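You operate a simulated robot arm through the tools that you are given. There is no shell and no other tool. Be economical: measure what you need, move in short steps, check, and stop when the job is done.

You are at the controls of a simulated robot arm. One attempt, no reset.

JOB
Put one of the paste tins from the top of the blue table on the silver plate there.

It is judged by the outcome, as a careful person would: the job done as asked, and still so three seconds after it is handed in. It fails if anything else is knocked over, pushed out of place, dropped, spilled or broken.

ROBOT AND FRAMES
A 7-joint arm with a two-finger parallel gripper, fixed in place. Base frame: the origin is at the foot of the arm, x ahead of it, y to its left, z up; the work surface is at about z = 0. Readings come in m, degrees, newtons and seconds.
With the tool pointing down near the work surface it reaches from about 0.24 to 0.62 m from the base axis. Its first joint turns from -66.0 to 66.0 degrees. Payload 2.6 kg.
Tool frame: the origin (TCP) lies between the finger pads and is the grasp point; the fingertips stand 0.03 m ahead of it; z points along the fingers, y is the line along which they close. Largest opening 0.094 m; finger width 0.028, thickness 0.01; the body of the gripper, 0.05 by 0.096 m, starts 0.055 m behind the TCP.
Orientation is told as [roll, pitch, yaw] about the base's x, y, z axes, in that order, counted from this pose: with the fingers straight down and closing along the base's y, the tool's x points along the base's -x, its y along +y and its z along -z.

CONTROLS
- The arm moves only by the tool apply_moves. Its argument "targets" is a list of rows, each an object (a shift or turn left out is 0, a gripper value left out holds the last) with "dr": the turn, a rotation vector about the tool's x, y, z in degrees, a list of three; "slide": the shift along the tool's x, y, z in m, a list of three; "claw": the gripper command, from -1 (fully open) to 1 (shut), values between in proportion. In form: [{"dr": [ax, ay, az], "slide": [dx, dy, dz], "claw": claw}, ...]. A call has 1 to 12 rows; each row is the pose to reach, as a shift and turn from the pose commanded when the call began, along the tool's axes at that moment. Each row takes 0.2 s and may step no farther than 0.05 m and 8.6 degrees from the row before; otherwise, or with a gripper value out of range, the whole call is refused. Where a pose cannot be reached the arm comes as near as it can. A force on the tool above 40 N (or 10 N above the force at the start of the call, whichever is more), or a blocked arm, ends the call early, and 0.2 s more pass. Each finger travels about 0.072 m/s and halts on what it meets, pressing with about 33 N; the grip force reading is that of the motor and also rises with nothing between the fingers. The clock runs only during rows and for 0.2 s after the last one: add rows that repeat a pose to give the fingers time. It gives the time, the measured TCP pose, the force on the tool (base axes), the opening and the grip force at its end, in the units of the frame above (readings bear some noise), and new pictures: "pictures" is both (left out), scene, wrist or none.
- Cameras (640 x 400 px; columns grow to the right, rows downward): "scene" is fixed at [0.0219, 0.4232, 0.562]; the picture's right is [-0.88, -0.47, 0.00], its down [-0.27, 0.51, -0.81] and it looks along [0.38, -0.72, -0.58] (base axes); focal length 376 px, centre (320, 200). "wrist" rides on the gripper at [-0.037, 0, -0.058] in the tool frame; the picture's right is [0.00, -1.00, 0.00], its down [0.97, 0.00, -0.24] and it looks along [0.24, 0.00, 0.97] (tool axes); focal length 218 px, centre (320, 200). There is no depth. A picture from a camera that has moved, and an enlarged one, comes with that camera's place and axes in the base frame and with its lens.
- zoom(camera, box): a new picture of the part [left, top, right, bottom] of that camera's present view, enlarged. It takes no simulated time.
- sign_off(): hands the job in; it is judged then, once.

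Work in short steps. Places have to be worked out from the pictures, the camera data and where the tool is seen: move nearer, look again, correct. Check each grasp and each placing, and mend what went wrong. You have 90 turns and 170 pictures in all, those below and enlarged ones among them. Open the gripper and draw the arm clear of the work before you hand the job in, unless the task says otherwise; then end with one line.

The tools are called after ">>>" as a command line: name --argument value ..., lists and objects as JSON in quotes. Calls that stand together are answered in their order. apply_moves: Moves the arm, as the interface text tells. Its arguments: {"type":"object","properties":{"targets":{"type":"array"},"pictures":{"type":"string","enum":["both","scene","wrist","none"]}},"required":["targets"]} The other tools are called the same way: zoom (camera, box) takes an enlarged picture of a part of a camera's view; sign_off () hands the job in.

At the start:

```text
clock: 0.0
ee_pos: [0.3284, 0.0405, 0.2474]
tcp_rot: [0.0, 0.0, -0.1]
force: [-0.1, 0.3, 0.2]
width: 0.094
finger_force: 0.0
```

scene: 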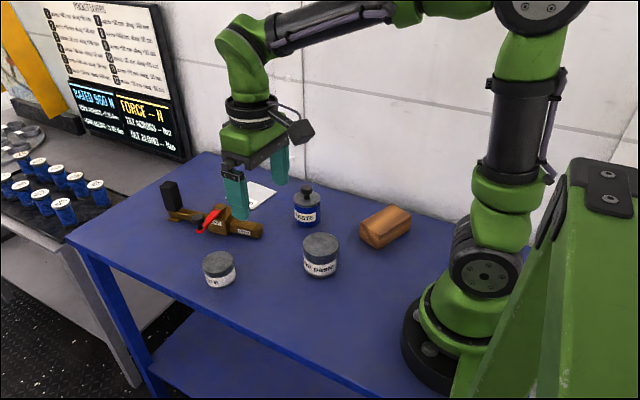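
wrist: 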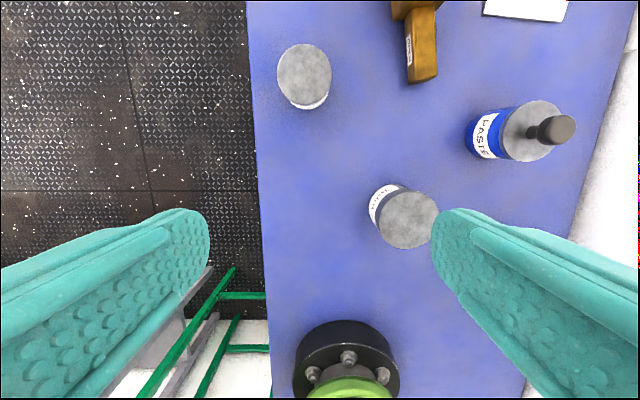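

The scene shows two grey-lidded tins, a blue bottle, a brown block, a clamp and a pale sheet. I'll zoom in to read the labels and identify the silver plate.

>>> zoom --camera "scene" --box '[140, 150, 300, 250]'

>>> zoom --camera "scene" --box '[190, 180, 350, 300]'

>>> zoom --camera "wrist" --box '[250, 0, 640, 260]'

```text
4.00 times, centred on (220, 200) of scene
camera zoom: at [0.0219, 0.4232, 0.562], right [-0.88, -0.47, 0.0], down [-0.27, 0.51, -0.81], along [0.38, -0.72, -0.58], focal length 1503 px, centre (720, 200)
```

zoom: 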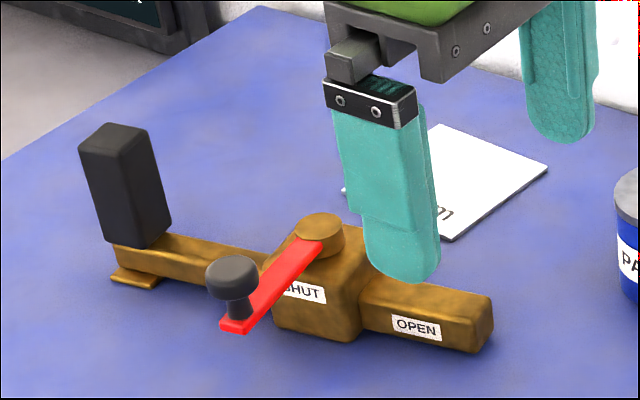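

```text
3.33 times, centred on (270, 240) of scene
camera zoom: at [0.0219, 0.4232, 0.562], right [-0.88, -0.47, 0.0], down [-0.27, 0.51, -0.81], along [0.38, -0.72, -0.58], focal length 1252 px, centre (487, 67)
```

zoom: 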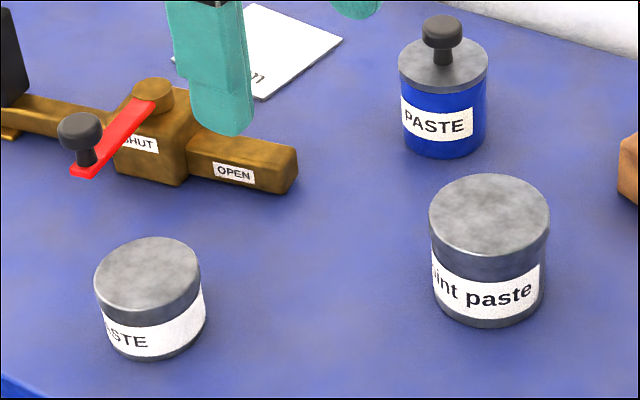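

```text
1.54 times, centred on (445, 130) of wrist
camera zoom: at [0.3649, 0.0413, 0.3051], right [0.0, -1.0, 0.0], down [-0.97, 0.0, 0.24], along [-0.24, 0.0, -0.97], focal length 336 px, centre (128, 308)
```

zoom: 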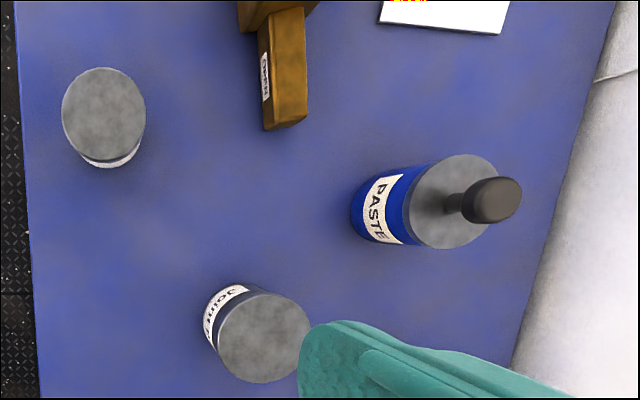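

Three items are labelled paste; the pale sheet's at about (0.54, -0.21). I'll move the gripper forward and over it to see what it is and read the labels.

>>> apply_moves --targets '[{"slide": [-0.025, -0.03, -0.02]}, {"slide": [-0.05, -0.06, -0.03]}, {"slide": [-0.08, -0.09, -0.03]}, {"slide": [-0.1, -0.13, -0.03]}, {"slide": [-0.12, -0.16, -0.03]}, {"slide": [-0.12, -0.16, -0.03]}]'

```text
clock: 1.4
ee_pos: [0.448, -0.1191, 0.2781]
tcp_rot: [0.0, 0.0, 0.1]
force: [0.2, 0.4, 0.7]
width: 0.0939
finger_force: 0.1
camera wrist: at [0.4836, -0.1185, 0.3347], right [0.0, -1.0, 0.0], down [-0.97, 0.0, 0.24], along [-0.24, 0.0, -0.97], focal length 218 px, centre (320, 200)
```

scene: 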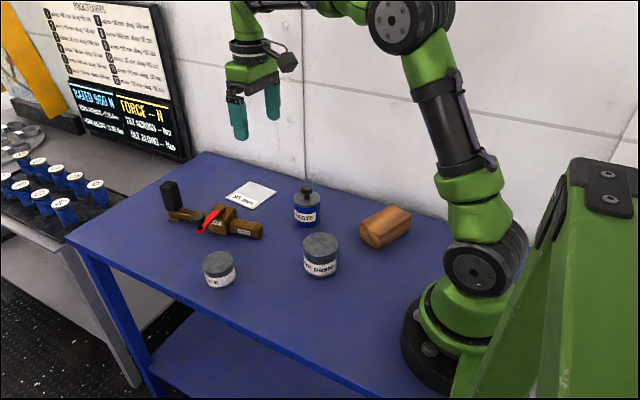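
wrist: 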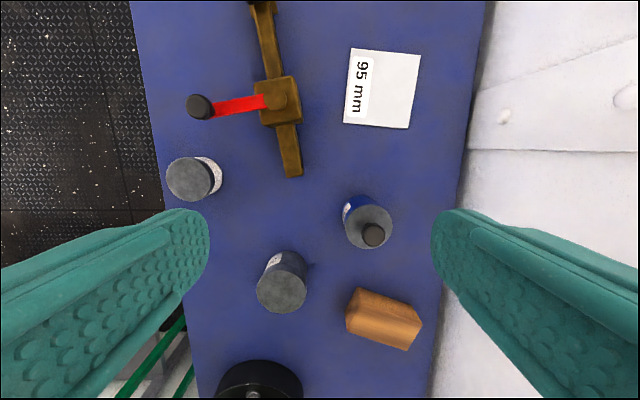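

The pale square is a flat plate marked "95 mm" near (0.563, -0.205), and the small tin at about (0.44, 0.055) looks easiest. I'll zoom in on the details before choosing.

>>> zoom --camera "scene" --box '[180, 160, 340, 260]'

>>> zoom --camera "scene" --box '[40, 0, 200, 160]'

>>> zoom --camera "wrist" --box '[140, 20, 440, 220]'

>>> zoom --camera "scene" --box '[180, 240, 260, 300]'

```text
4.00 times, centred on (260, 210) of scene
camera zoom: at [0.0219, 0.4231, 0.562], right [-0.88, -0.47, 0.0], down [-0.27, 0.51, -0.81], along [0.38, -0.72, -0.58], focal length 1503 px, centre (560, 160)
```

zoom: 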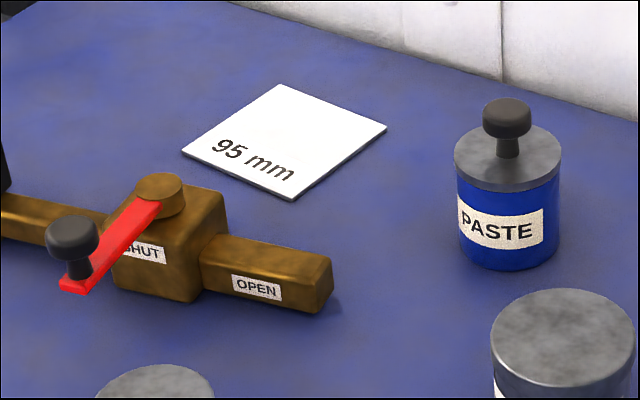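

```text
2.50 times, centred on (120, 80) of scene
camera zoom: at [0.0219, 0.4231, 0.562], right [-0.88, -0.47, 0.0], down [-0.27, 0.51, -0.81], along [0.38, -0.72, -0.58], focal length 939 px, centre (820, 500)
```

zoom: 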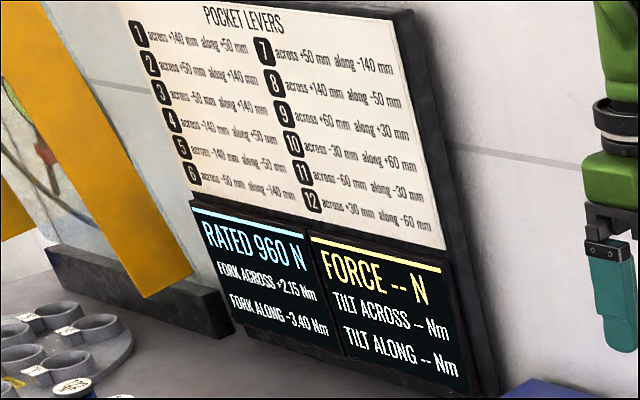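

```text
2.00 times, centred on (290, 120) of wrist
camera zoom: at [0.4836, -0.1185, 0.3347], right [0.0, -1.0, 0.0], down [-0.97, 0.0, 0.24], along [-0.24, 0.0, -0.97], focal length 436 px, centre (380, 360)
```

zoom: 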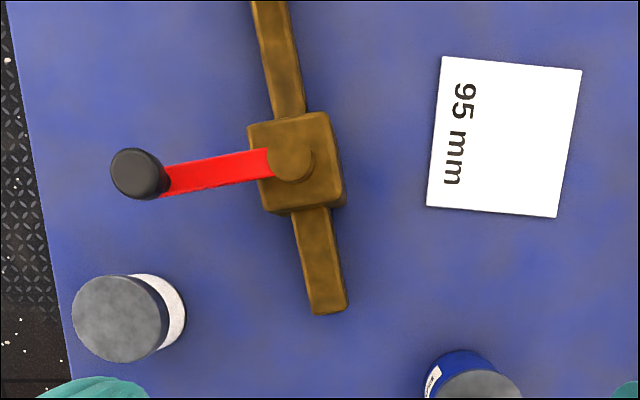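

```text
6.67 times, centred on (220, 270) of scene
camera zoom: at [0.0219, 0.4231, 0.562], right [-0.88, -0.47, 0.0], down [-0.27, 0.51, -0.81], along [0.38, -0.72, -0.58], focal length 2504 px, centre (987, -267)
```

zoom: 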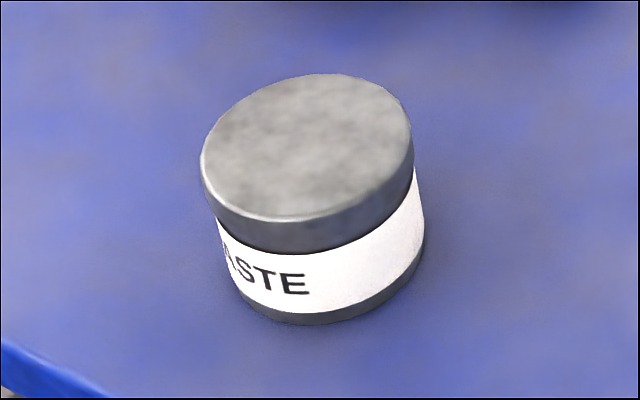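

The small tin's label reads "…ASTE" with the first letter hidden, so I'll check it rather than assume. I'll move the wrist camera to the far left side of that tin.

>>> apply_moves --targets '[{"slide": [-0.01, 0.045, 0]}, {"slide": [-0.02, 0.09, 0]}, {"slide": [-0.03, 0.135, 0.01]}, {"slide": [-0.04, 0.18, 0.03]}, {"slide": [-0.05, 0.225, 0.06]}, {"slide": [-0.06, 0.25, 0.09]}, {"slide": [-0.06, 0.25, 0.09]}]'

```text
refused: row 4 steps farther than a row can; nothing moved
```

Too long a step in the last rows; repeating with smaller steps.

>>> apply_moves --targets '[{"slide": [-0.01, 0.04, 0]}, {"slide": [-0.02, 0.08, 0]}, {"slide": [-0.03, 0.12, 0.01]}, {"slide": [-0.04, 0.155, 0.03]}, {"slide": [-0.05, 0.19, 0.05]}, {"slide": [-0.06, 0.225, 0.07]}, {"slide": [-0.06, 0.25, 0.09]}, {"slide": [-0.06, 0.25, 0.09]}]' --pictures "wrist"

```text
clock: 3.2
ee_pos: [0.5084, 0.1324, 0.1867]
tcp_rot: [0.0, 0.0, 0.0]
force: [-0.3, -0.6, 0.8]
width: 0.0941
finger_force: 0.1
camera wrist: at [0.5439, 0.132, 0.2445], right [0.0, -1.0, 0.0], down [-0.97, 0.0, 0.24], along [-0.24, 0.0, -0.97], focal length 218 px, centre (320, 200)
```

wrist: 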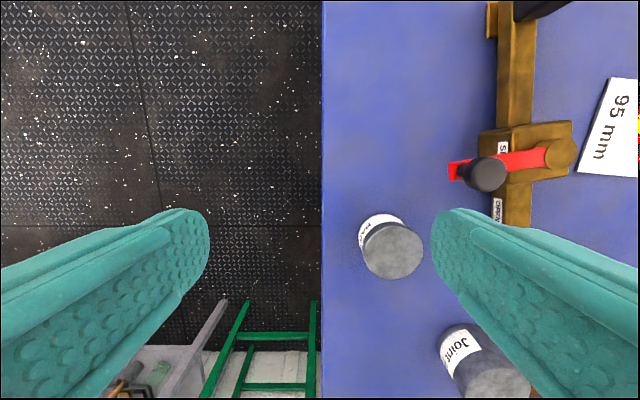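

>>> zoom --camera "wrist" --box '[340, 200, 440, 290]'

```text
4.44 times, centred on (390, 245) of wrist
camera zoom: at [0.5439, 0.132, 0.2445], right [0.0, -1.0, 0.0], down [-0.97, 0.0, 0.24], along [-0.24, 0.0, -0.97], focal length 970 px, centre (9, 0)
```

zoom: 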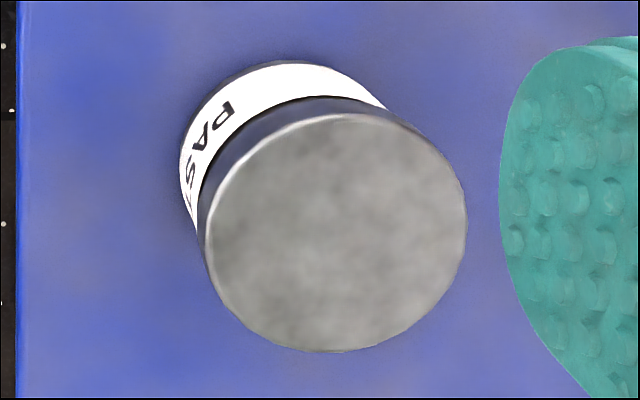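

Label reads PASTE. Two views triangulate this tin at about (0.439, 0.0575), top at about 0.042, diameter about 0.06. Moving above it.

>>> apply_moves --targets '[{"slide": [0.025, -0.025, 0.015]}, {"slide": [0.05, -0.05, 0.03]}, {"slide": [0.069, -0.075, 0.05]}, {"slide": [0.069, -0.075, 0.082]}, {"slide": [0.069, -0.075, 0.082]}]'

```text
clock: 4.4
ee_pos: [0.44, 0.0586, 0.1069]
tcp_rot: [0.0, 0.0, 0.1]
force: [0.2, -0.1, -0.4]
width: 0.0938
finger_force: 0.0
camera wrist: at [0.4756, 0.0579, 0.1641], right [0.0, -1.0, 0.0], down [-0.97, 0.0, 0.24], along [-0.24, 0.0, -0.97], focal length 218 px, centre (320, 200)
```

scene: 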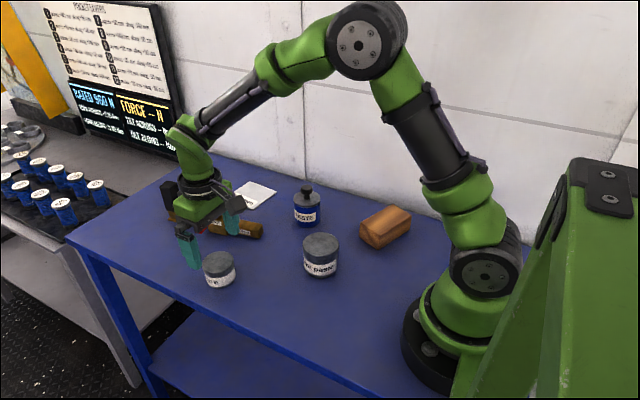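
wrist: 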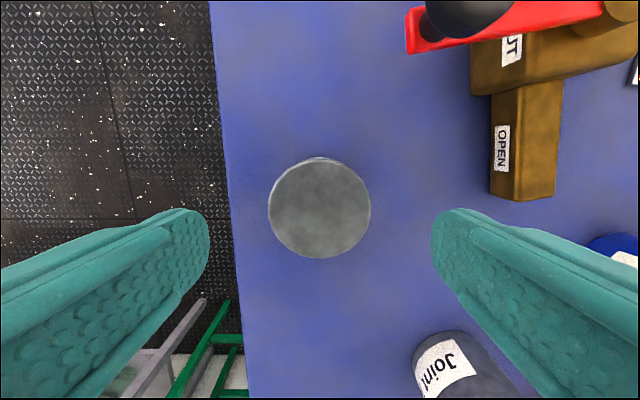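

The tin is centred between the fingers (about 0.4405, 0.058). Descending straight to TCP z of about 0.036.

>>> apply_moves --targets '[{"slide": [0, 0, 0.025]}, {"slide": [0, 0, 0.05]}, {"slide": [0, 0, 0.071]}, {"slide": [0, 0, 0.071]}]'

```text
clock: 5.4
ee_pos: [0.4408, 0.0561, 0.0332]
tcp_rot: [0.0, 0.0, 0.0]
force: [0.3, -0.5, 0.3]
width: 0.0941
finger_force: 0.1
camera wrist: at [0.4765, 0.0563, 0.0912], right [0.0, -1.0, 0.0], down [-0.97, 0.0, 0.24], along [-0.24, 0.0, -0.97], focal length 218 px, centre (320, 200)
```

scene: 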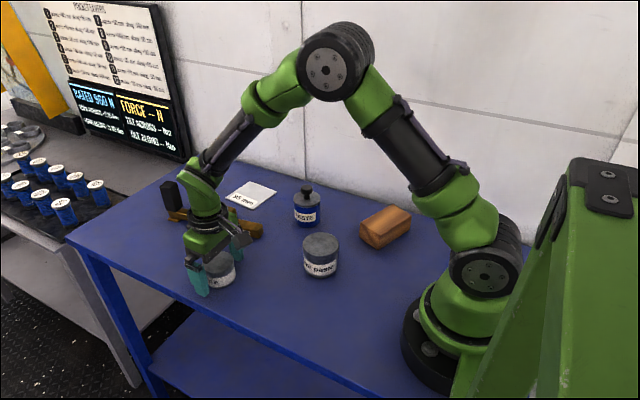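
wrist: 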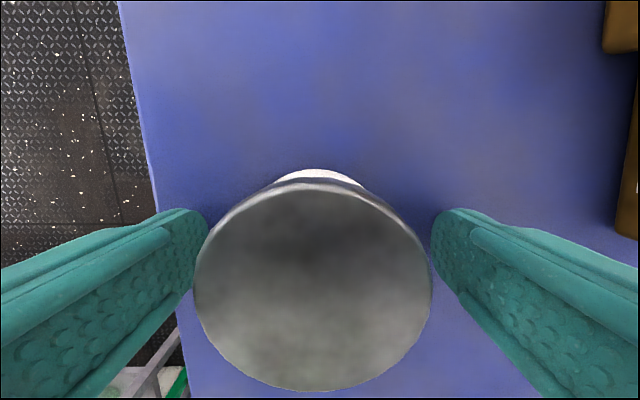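

The tin stands between the fingers. Closing the grip.

>>> apply_moves --targets '[{"claw": 0.3}, {"claw": 0.6}, {"claw": 1}, {"claw": 1}, {"claw": 1}]'

```text
clock: 6.6
ee_pos: [0.4404, 0.0566, 0.0342]
tcp_rot: [0.0, -0.1, 0.0]
force: [-0.3, 0.3, 0.2]
width: 0.0576
finger_force: 32.6
camera wrist: at [0.4765, 0.0563, 0.0914], right [0.0, -1.0, 0.0], down [-0.97, 0.0, 0.24], along [-0.24, 0.0, -0.97], focal length 218 px, centre (320, 200)
```

scene: 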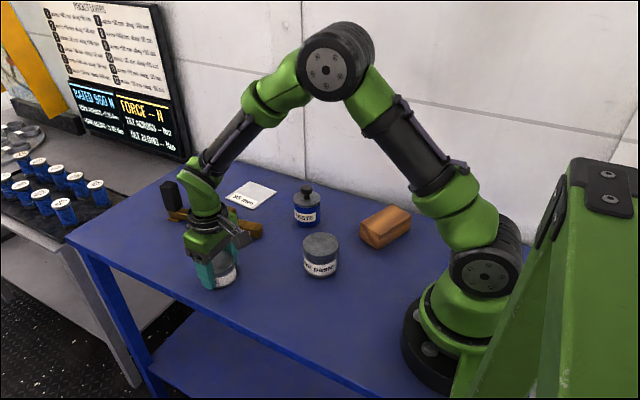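
wrist: 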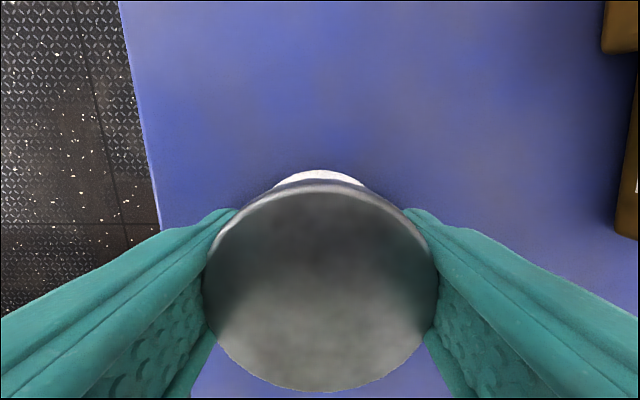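

The grip is held at 0.058 m and 33 N. Lifting straight up to about z 0.17.

>>> apply_moves --targets '[{"slide": [0, 0, -0.02]}, {"slide": [0, 0, -0.05]}, {"slide": [0, 0, -0.09]}, {"slide": [0, 0, -0.13]}, {"slide": [0, 0, -0.15]}, {"slide": [0, 0, -0.15]}]'

```text
clock: 8.0
ee_pos: [0.4406, 0.0563, 0.1841]
tcp_rot: [0.1, 0.0, -0.1]
force: [-0.3, 0.7, -1.6]
width: 0.0575
finger_force: 33.3
camera wrist: at [0.4753, 0.0563, 0.2418], right [0.0, -1.0, 0.0], down [-0.97, 0.0, 0.24], along [-0.24, 0.0, -0.97], focal length 218 px, centre (320, 200)
```

scene: 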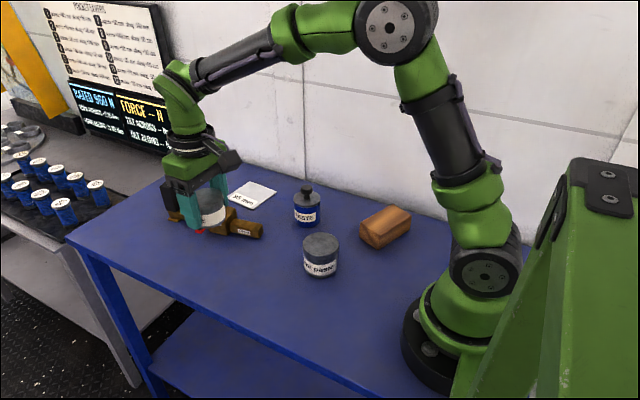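
wrist: 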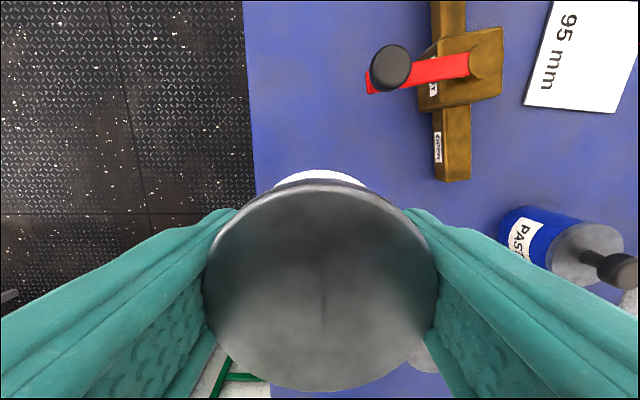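

The tin is held. Carrying it at height over the clamp towards the plate (about 0.55, -0.2).

>>> apply_moves --targets '[{"slide": [-0.01, -0.025, 0]}, {"slide": [-0.025, -0.065, 0]}, {"slide": [-0.04, -0.11, 0]}, {"slide": [-0.055, -0.155, 0]}, {"slide": [-0.07, -0.195, 0]}, {"slide": [-0.085, -0.235, 0]}, {"slide": [-0.1, -0.255, 0]}, {"slide": [-0.115, -0.261, 0]}, {"slide": [-0.115, -0.261, 0]}, {"slide": [-0.115, -0.261, 0]}]'

```text
clock: 10.2
ee_pos: [0.5562, -0.2056, 0.1838]
tcp_rot: [0.1, 0.0, 0.0]
force: [-0.3, -0.1, -1.7]
width: 0.0577
finger_force: 32.6
camera wrist: at [0.5916, -0.2039, 0.242], right [0.0, -1.0, 0.0], down [-0.97, 0.0, 0.24], along [-0.24, 0.0, -0.97], focal length 218 px, centre (320, 200)
```

scene: 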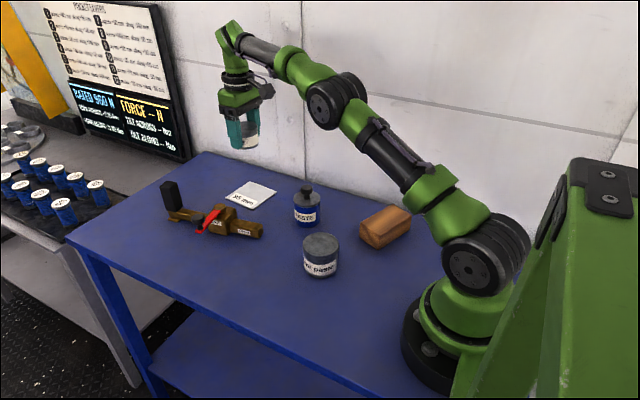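
wrist: 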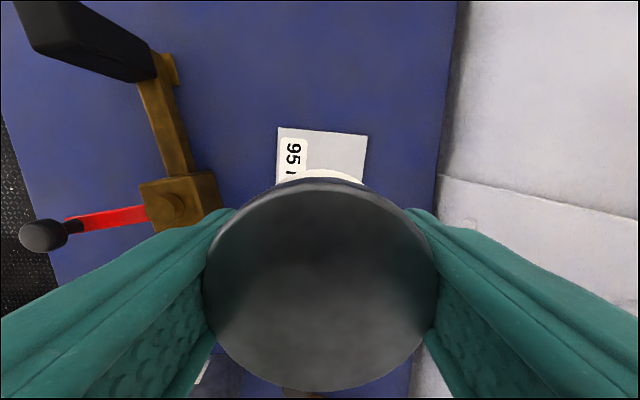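

Plate corners from two views give its centre at (0.560, -0.204), square with 95 mm sides; the tin is nearly over it. I'll correct by about 4 mm and descend to z 0.06.

>>> apply_moves --targets '[{"slide": [-0.004, 0.001, 0.03]}, {"slide": [-0.004, 0.001, 0.06]}, {"slide": [-0.004, 0.001, 0.09]}, {"slide": [-0.004, 0.001, 0.115]}, {"slide": [-0.004, 0.001, 0.124]}, {"slide": [-0.004, 0.001, 0.124]}]'

```text
clock: 11.6
ee_pos: [0.5568, -0.2017, 0.0609]
tcp_rot: [0.1, 0.0, 0.0]
force: [0.0, 0.8, -1.1]
width: 0.0575
finger_force: 33.0
camera wrist: at [0.5938, -0.2026, 0.1177], right [0.0, -1.0, 0.0], down [-0.97, 0.0, 0.24], along [-0.24, 0.0, -0.97], focal length 218 px, centre (320, 200)
```

scene: 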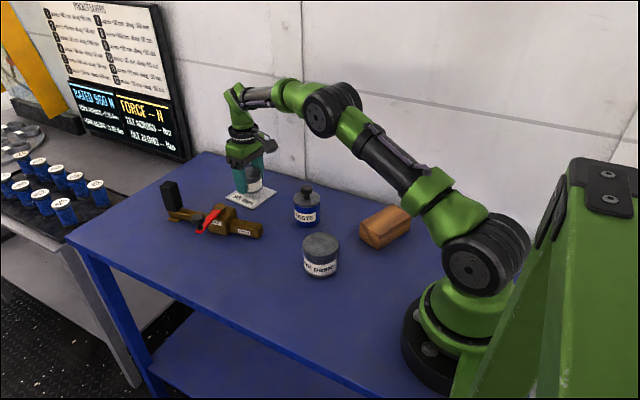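
wrist: 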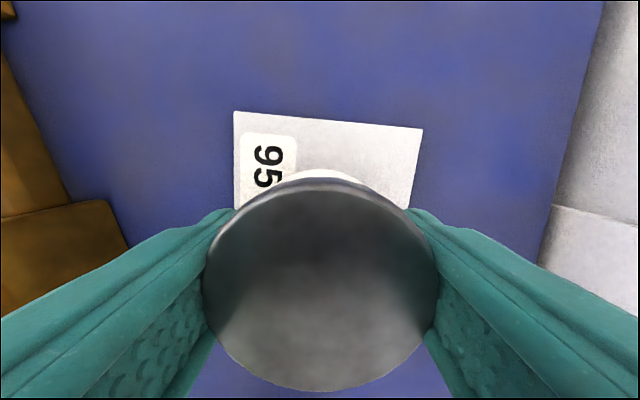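

The far plate edge re-measures to centre (0.5595, -0.203), so alignment is good. Lowering in small steps until the tin touches the plate.

>>> apply_moves --targets '[{"slide": [-0.001, 0, 0.008]}, {"slide": [-0.001, 0, 0.014]}, {"slide": [-0.001, 0, 0.018]}, {"slide": [-0.001, 0, 0.02]}, {"slide": [-0.001, 0, 0.02]}]'

>>> zoom --camera "scene" --box '[210, 140, 290, 220]'

```text
clock: 12.8
ee_pos: [0.5598, -0.2043, 0.0406]
tcp_rot: [0.0, -0.1, -0.1]
force: [0.4, -0.4, -2.0]
width: 0.0574
finger_force: 32.7
camera wrist: at [0.596, -0.204, 0.0978], right [0.0, -1.0, 0.0], down [-0.97, 0.0, 0.24], along [-0.24, 0.0, -0.97], focal length 218 px, centre (320, 200)
```

scene: 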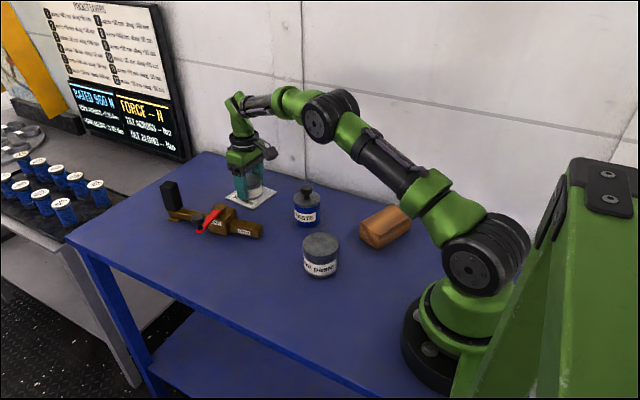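
wrist: 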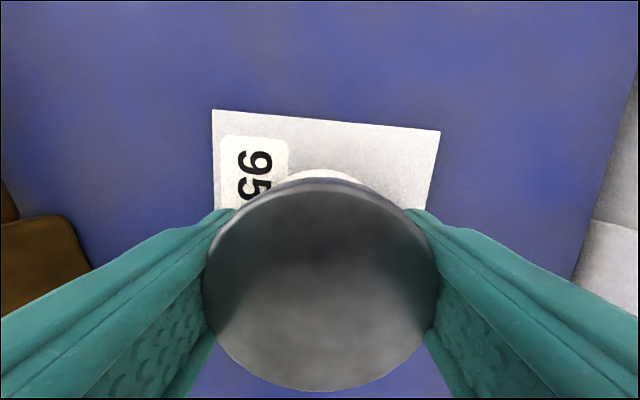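

```text
5.00 times, centred on (250, 180) of scene
camera zoom: at [0.0219, 0.4232, 0.562], right [-0.88, -0.47, 0.0], down [-0.27, 0.51, -0.81], along [0.38, -0.72, -0.58], focal length 1878 px, centre (670, 300)
```

zoom: 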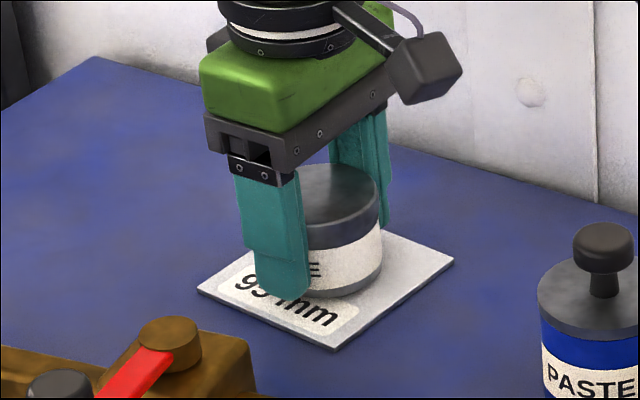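

No contact force yet, but the tin is just above the plate. Lowering millimetre by millimetre.

>>> apply_moves --targets '[{"slide": [0, 0, 0.001]}, {"slide": [0, 0, 0.002]}, {"slide": [0, 0, 0.002]}]' --pictures "none"

```text
clock: 13.6
ee_pos: [0.5601, -0.2045, 0.0382]
tcp_rot: [-0.1, 0.0, -0.1]
force: [-0.2, 0.7, -1.7]
width: 0.0575
finger_force: 32.5
```

Still only the tin's weight reads; continuing down slightly.

>>> apply_moves --targets '[{"slide": [0, 0, 0.001]}, {"slide": [0, 0, 0.001]}]' --pictures "none"

>>> zoom --camera "scene" --box '[220, 160, 280, 220]'

```text
clock: 14.2
ee_pos: [0.5599, -0.2046, 0.0389]
tcp_rot: [0.0, 0.0, 0.0]
force: [-0.6, 1.2, 0.8]
width: 0.0575
finger_force: 33.0
```

```text
6.67 times, centred on (250, 190) of scene
camera zoom: at [0.0219, 0.4232, 0.562], right [-0.88, -0.47, 0.0], down [-0.27, 0.51, -0.81], along [0.38, -0.72, -0.58], focal length 2504 px, centre (787, 267)
```

zoom: 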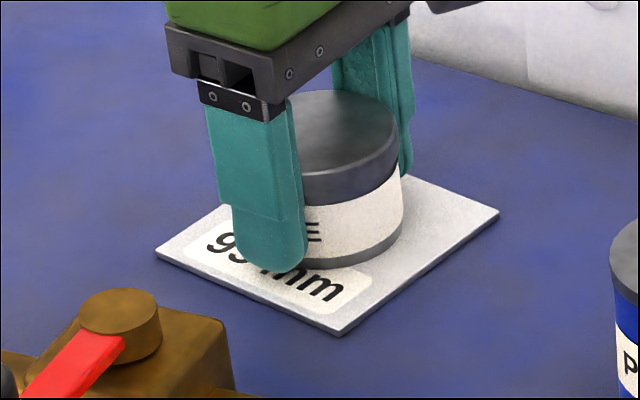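

The force turned upward (the tin's weight is now taken by the plate). Opening slowly, only partly, to release it.

>>> apply_moves --targets '[{"claw": 0}, {"claw": -0.3}, {"claw": -0.7}, {"claw": -0.7}]'

```text
clock: 15.2
ee_pos: [0.5581, -0.2032, 0.0381]
tcp_rot: [0.0, 0.0, 0.0]
force: [-0.2, 0.3, 0.8]
width: 0.0799
finger_force: 0.0
camera wrist: at [0.5961, -0.2038, 0.095], right [0.0, -1.0, 0.0], down [-0.97, 0.0, 0.24], along [-0.24, 0.0, -0.97], focal length 218 px, centre (320, 200)
```

scene: 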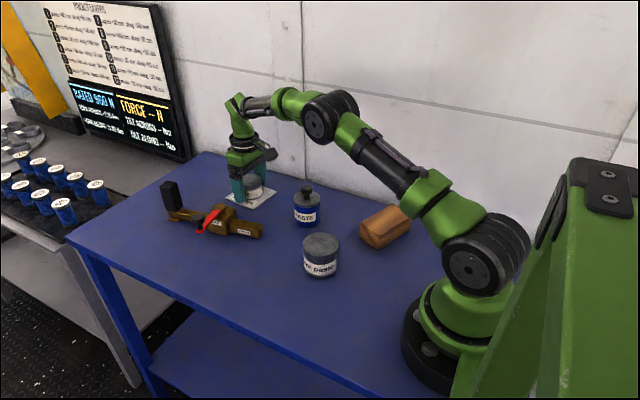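
wrist: 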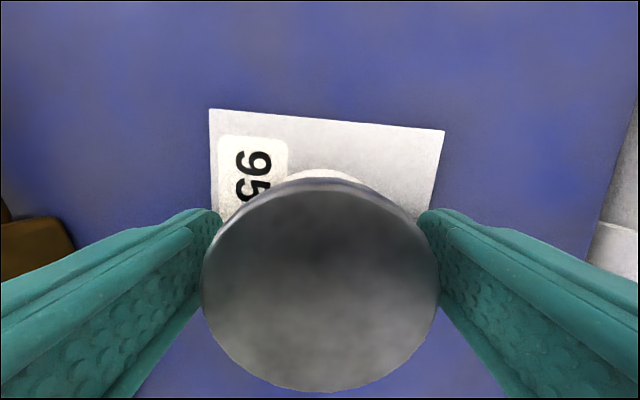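

Both fingers are clear of the tin and the tin has not moved. Rising straight up, then drawing back.

>>> apply_moves --targets '[{"slide": [0, 0, -0.02]}, {"slide": [0, 0, -0.05]}, {"slide": [0, 0, -0.09]}, {"slide": [0, 0, -0.13]}, {"slide": [0, 0, -0.17]}, {"slide": [0.04, 0.02, -0.18]}, {"slide": [0.08, 0.04, -0.18]}, {"slide": [0.12, 0.06, -0.18]}, {"slide": [0.12, 0.06, -0.18]}]'

>>> zoom --camera "scene" --box '[150, 150, 350, 290]'

```text
clock: 17.2
ee_pos: [0.5454, -0.1808, 0.2542]
tcp_rot: [0.0, 0.0, 0.0]
force: [-0.4, -0.1, -1.0]
width: 0.0797
finger_force: 0.0
out of reach, approached as far as the arm can: row 5, 6, 7, 8, 9
camera wrist: at [0.5799, -0.1811, 0.3119], right [0.0, -1.0, 0.0], down [-0.97, 0.0, 0.24], along [-0.24, 0.0, -0.97], focal length 218 px, centre (320, 200)
```

scene: 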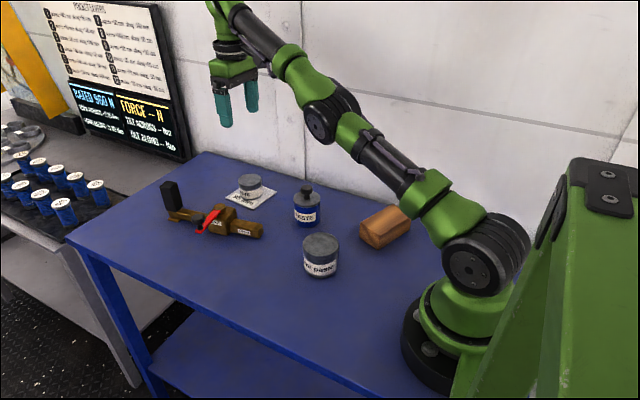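
wrist: 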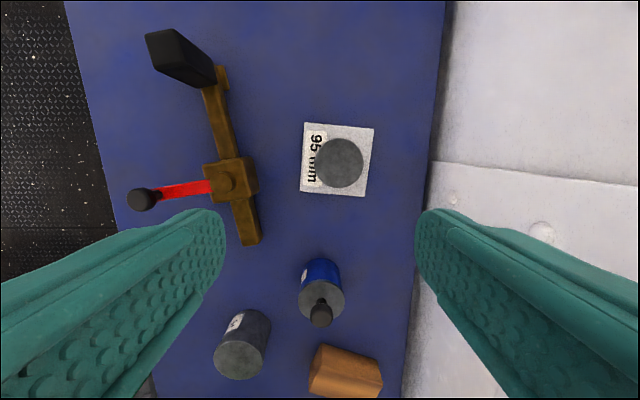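

```text
2.86 times, centred on (250, 220) of scene
camera zoom: at [0.0219, 0.4232, 0.562], right [-0.88, -0.47, 0.0], down [-0.27, 0.51, -0.81], along [0.38, -0.72, -0.58], focal length 1073 px, centre (520, 143)
```

zoom: 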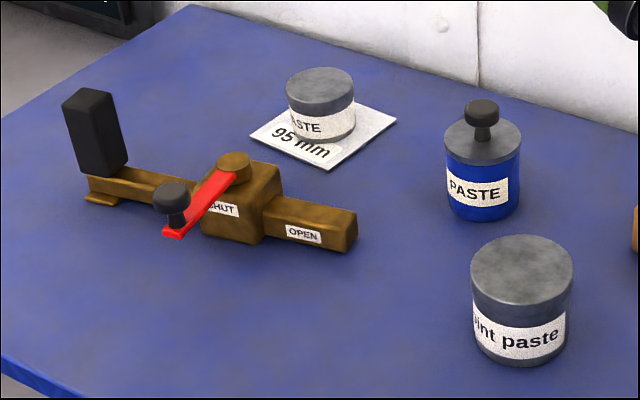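

The paste tin stands upright near the middle of the plate, nothing else has moved, and the open gripper is well clear above the work. Handing in.

>>> sign_off

```text
The job is handed in.
```

The small tin labelled PASTE is standing upright near the middle of the silver plate marked "95 mm". Nothing else on the table moved, and the open gripper is clear above the work.
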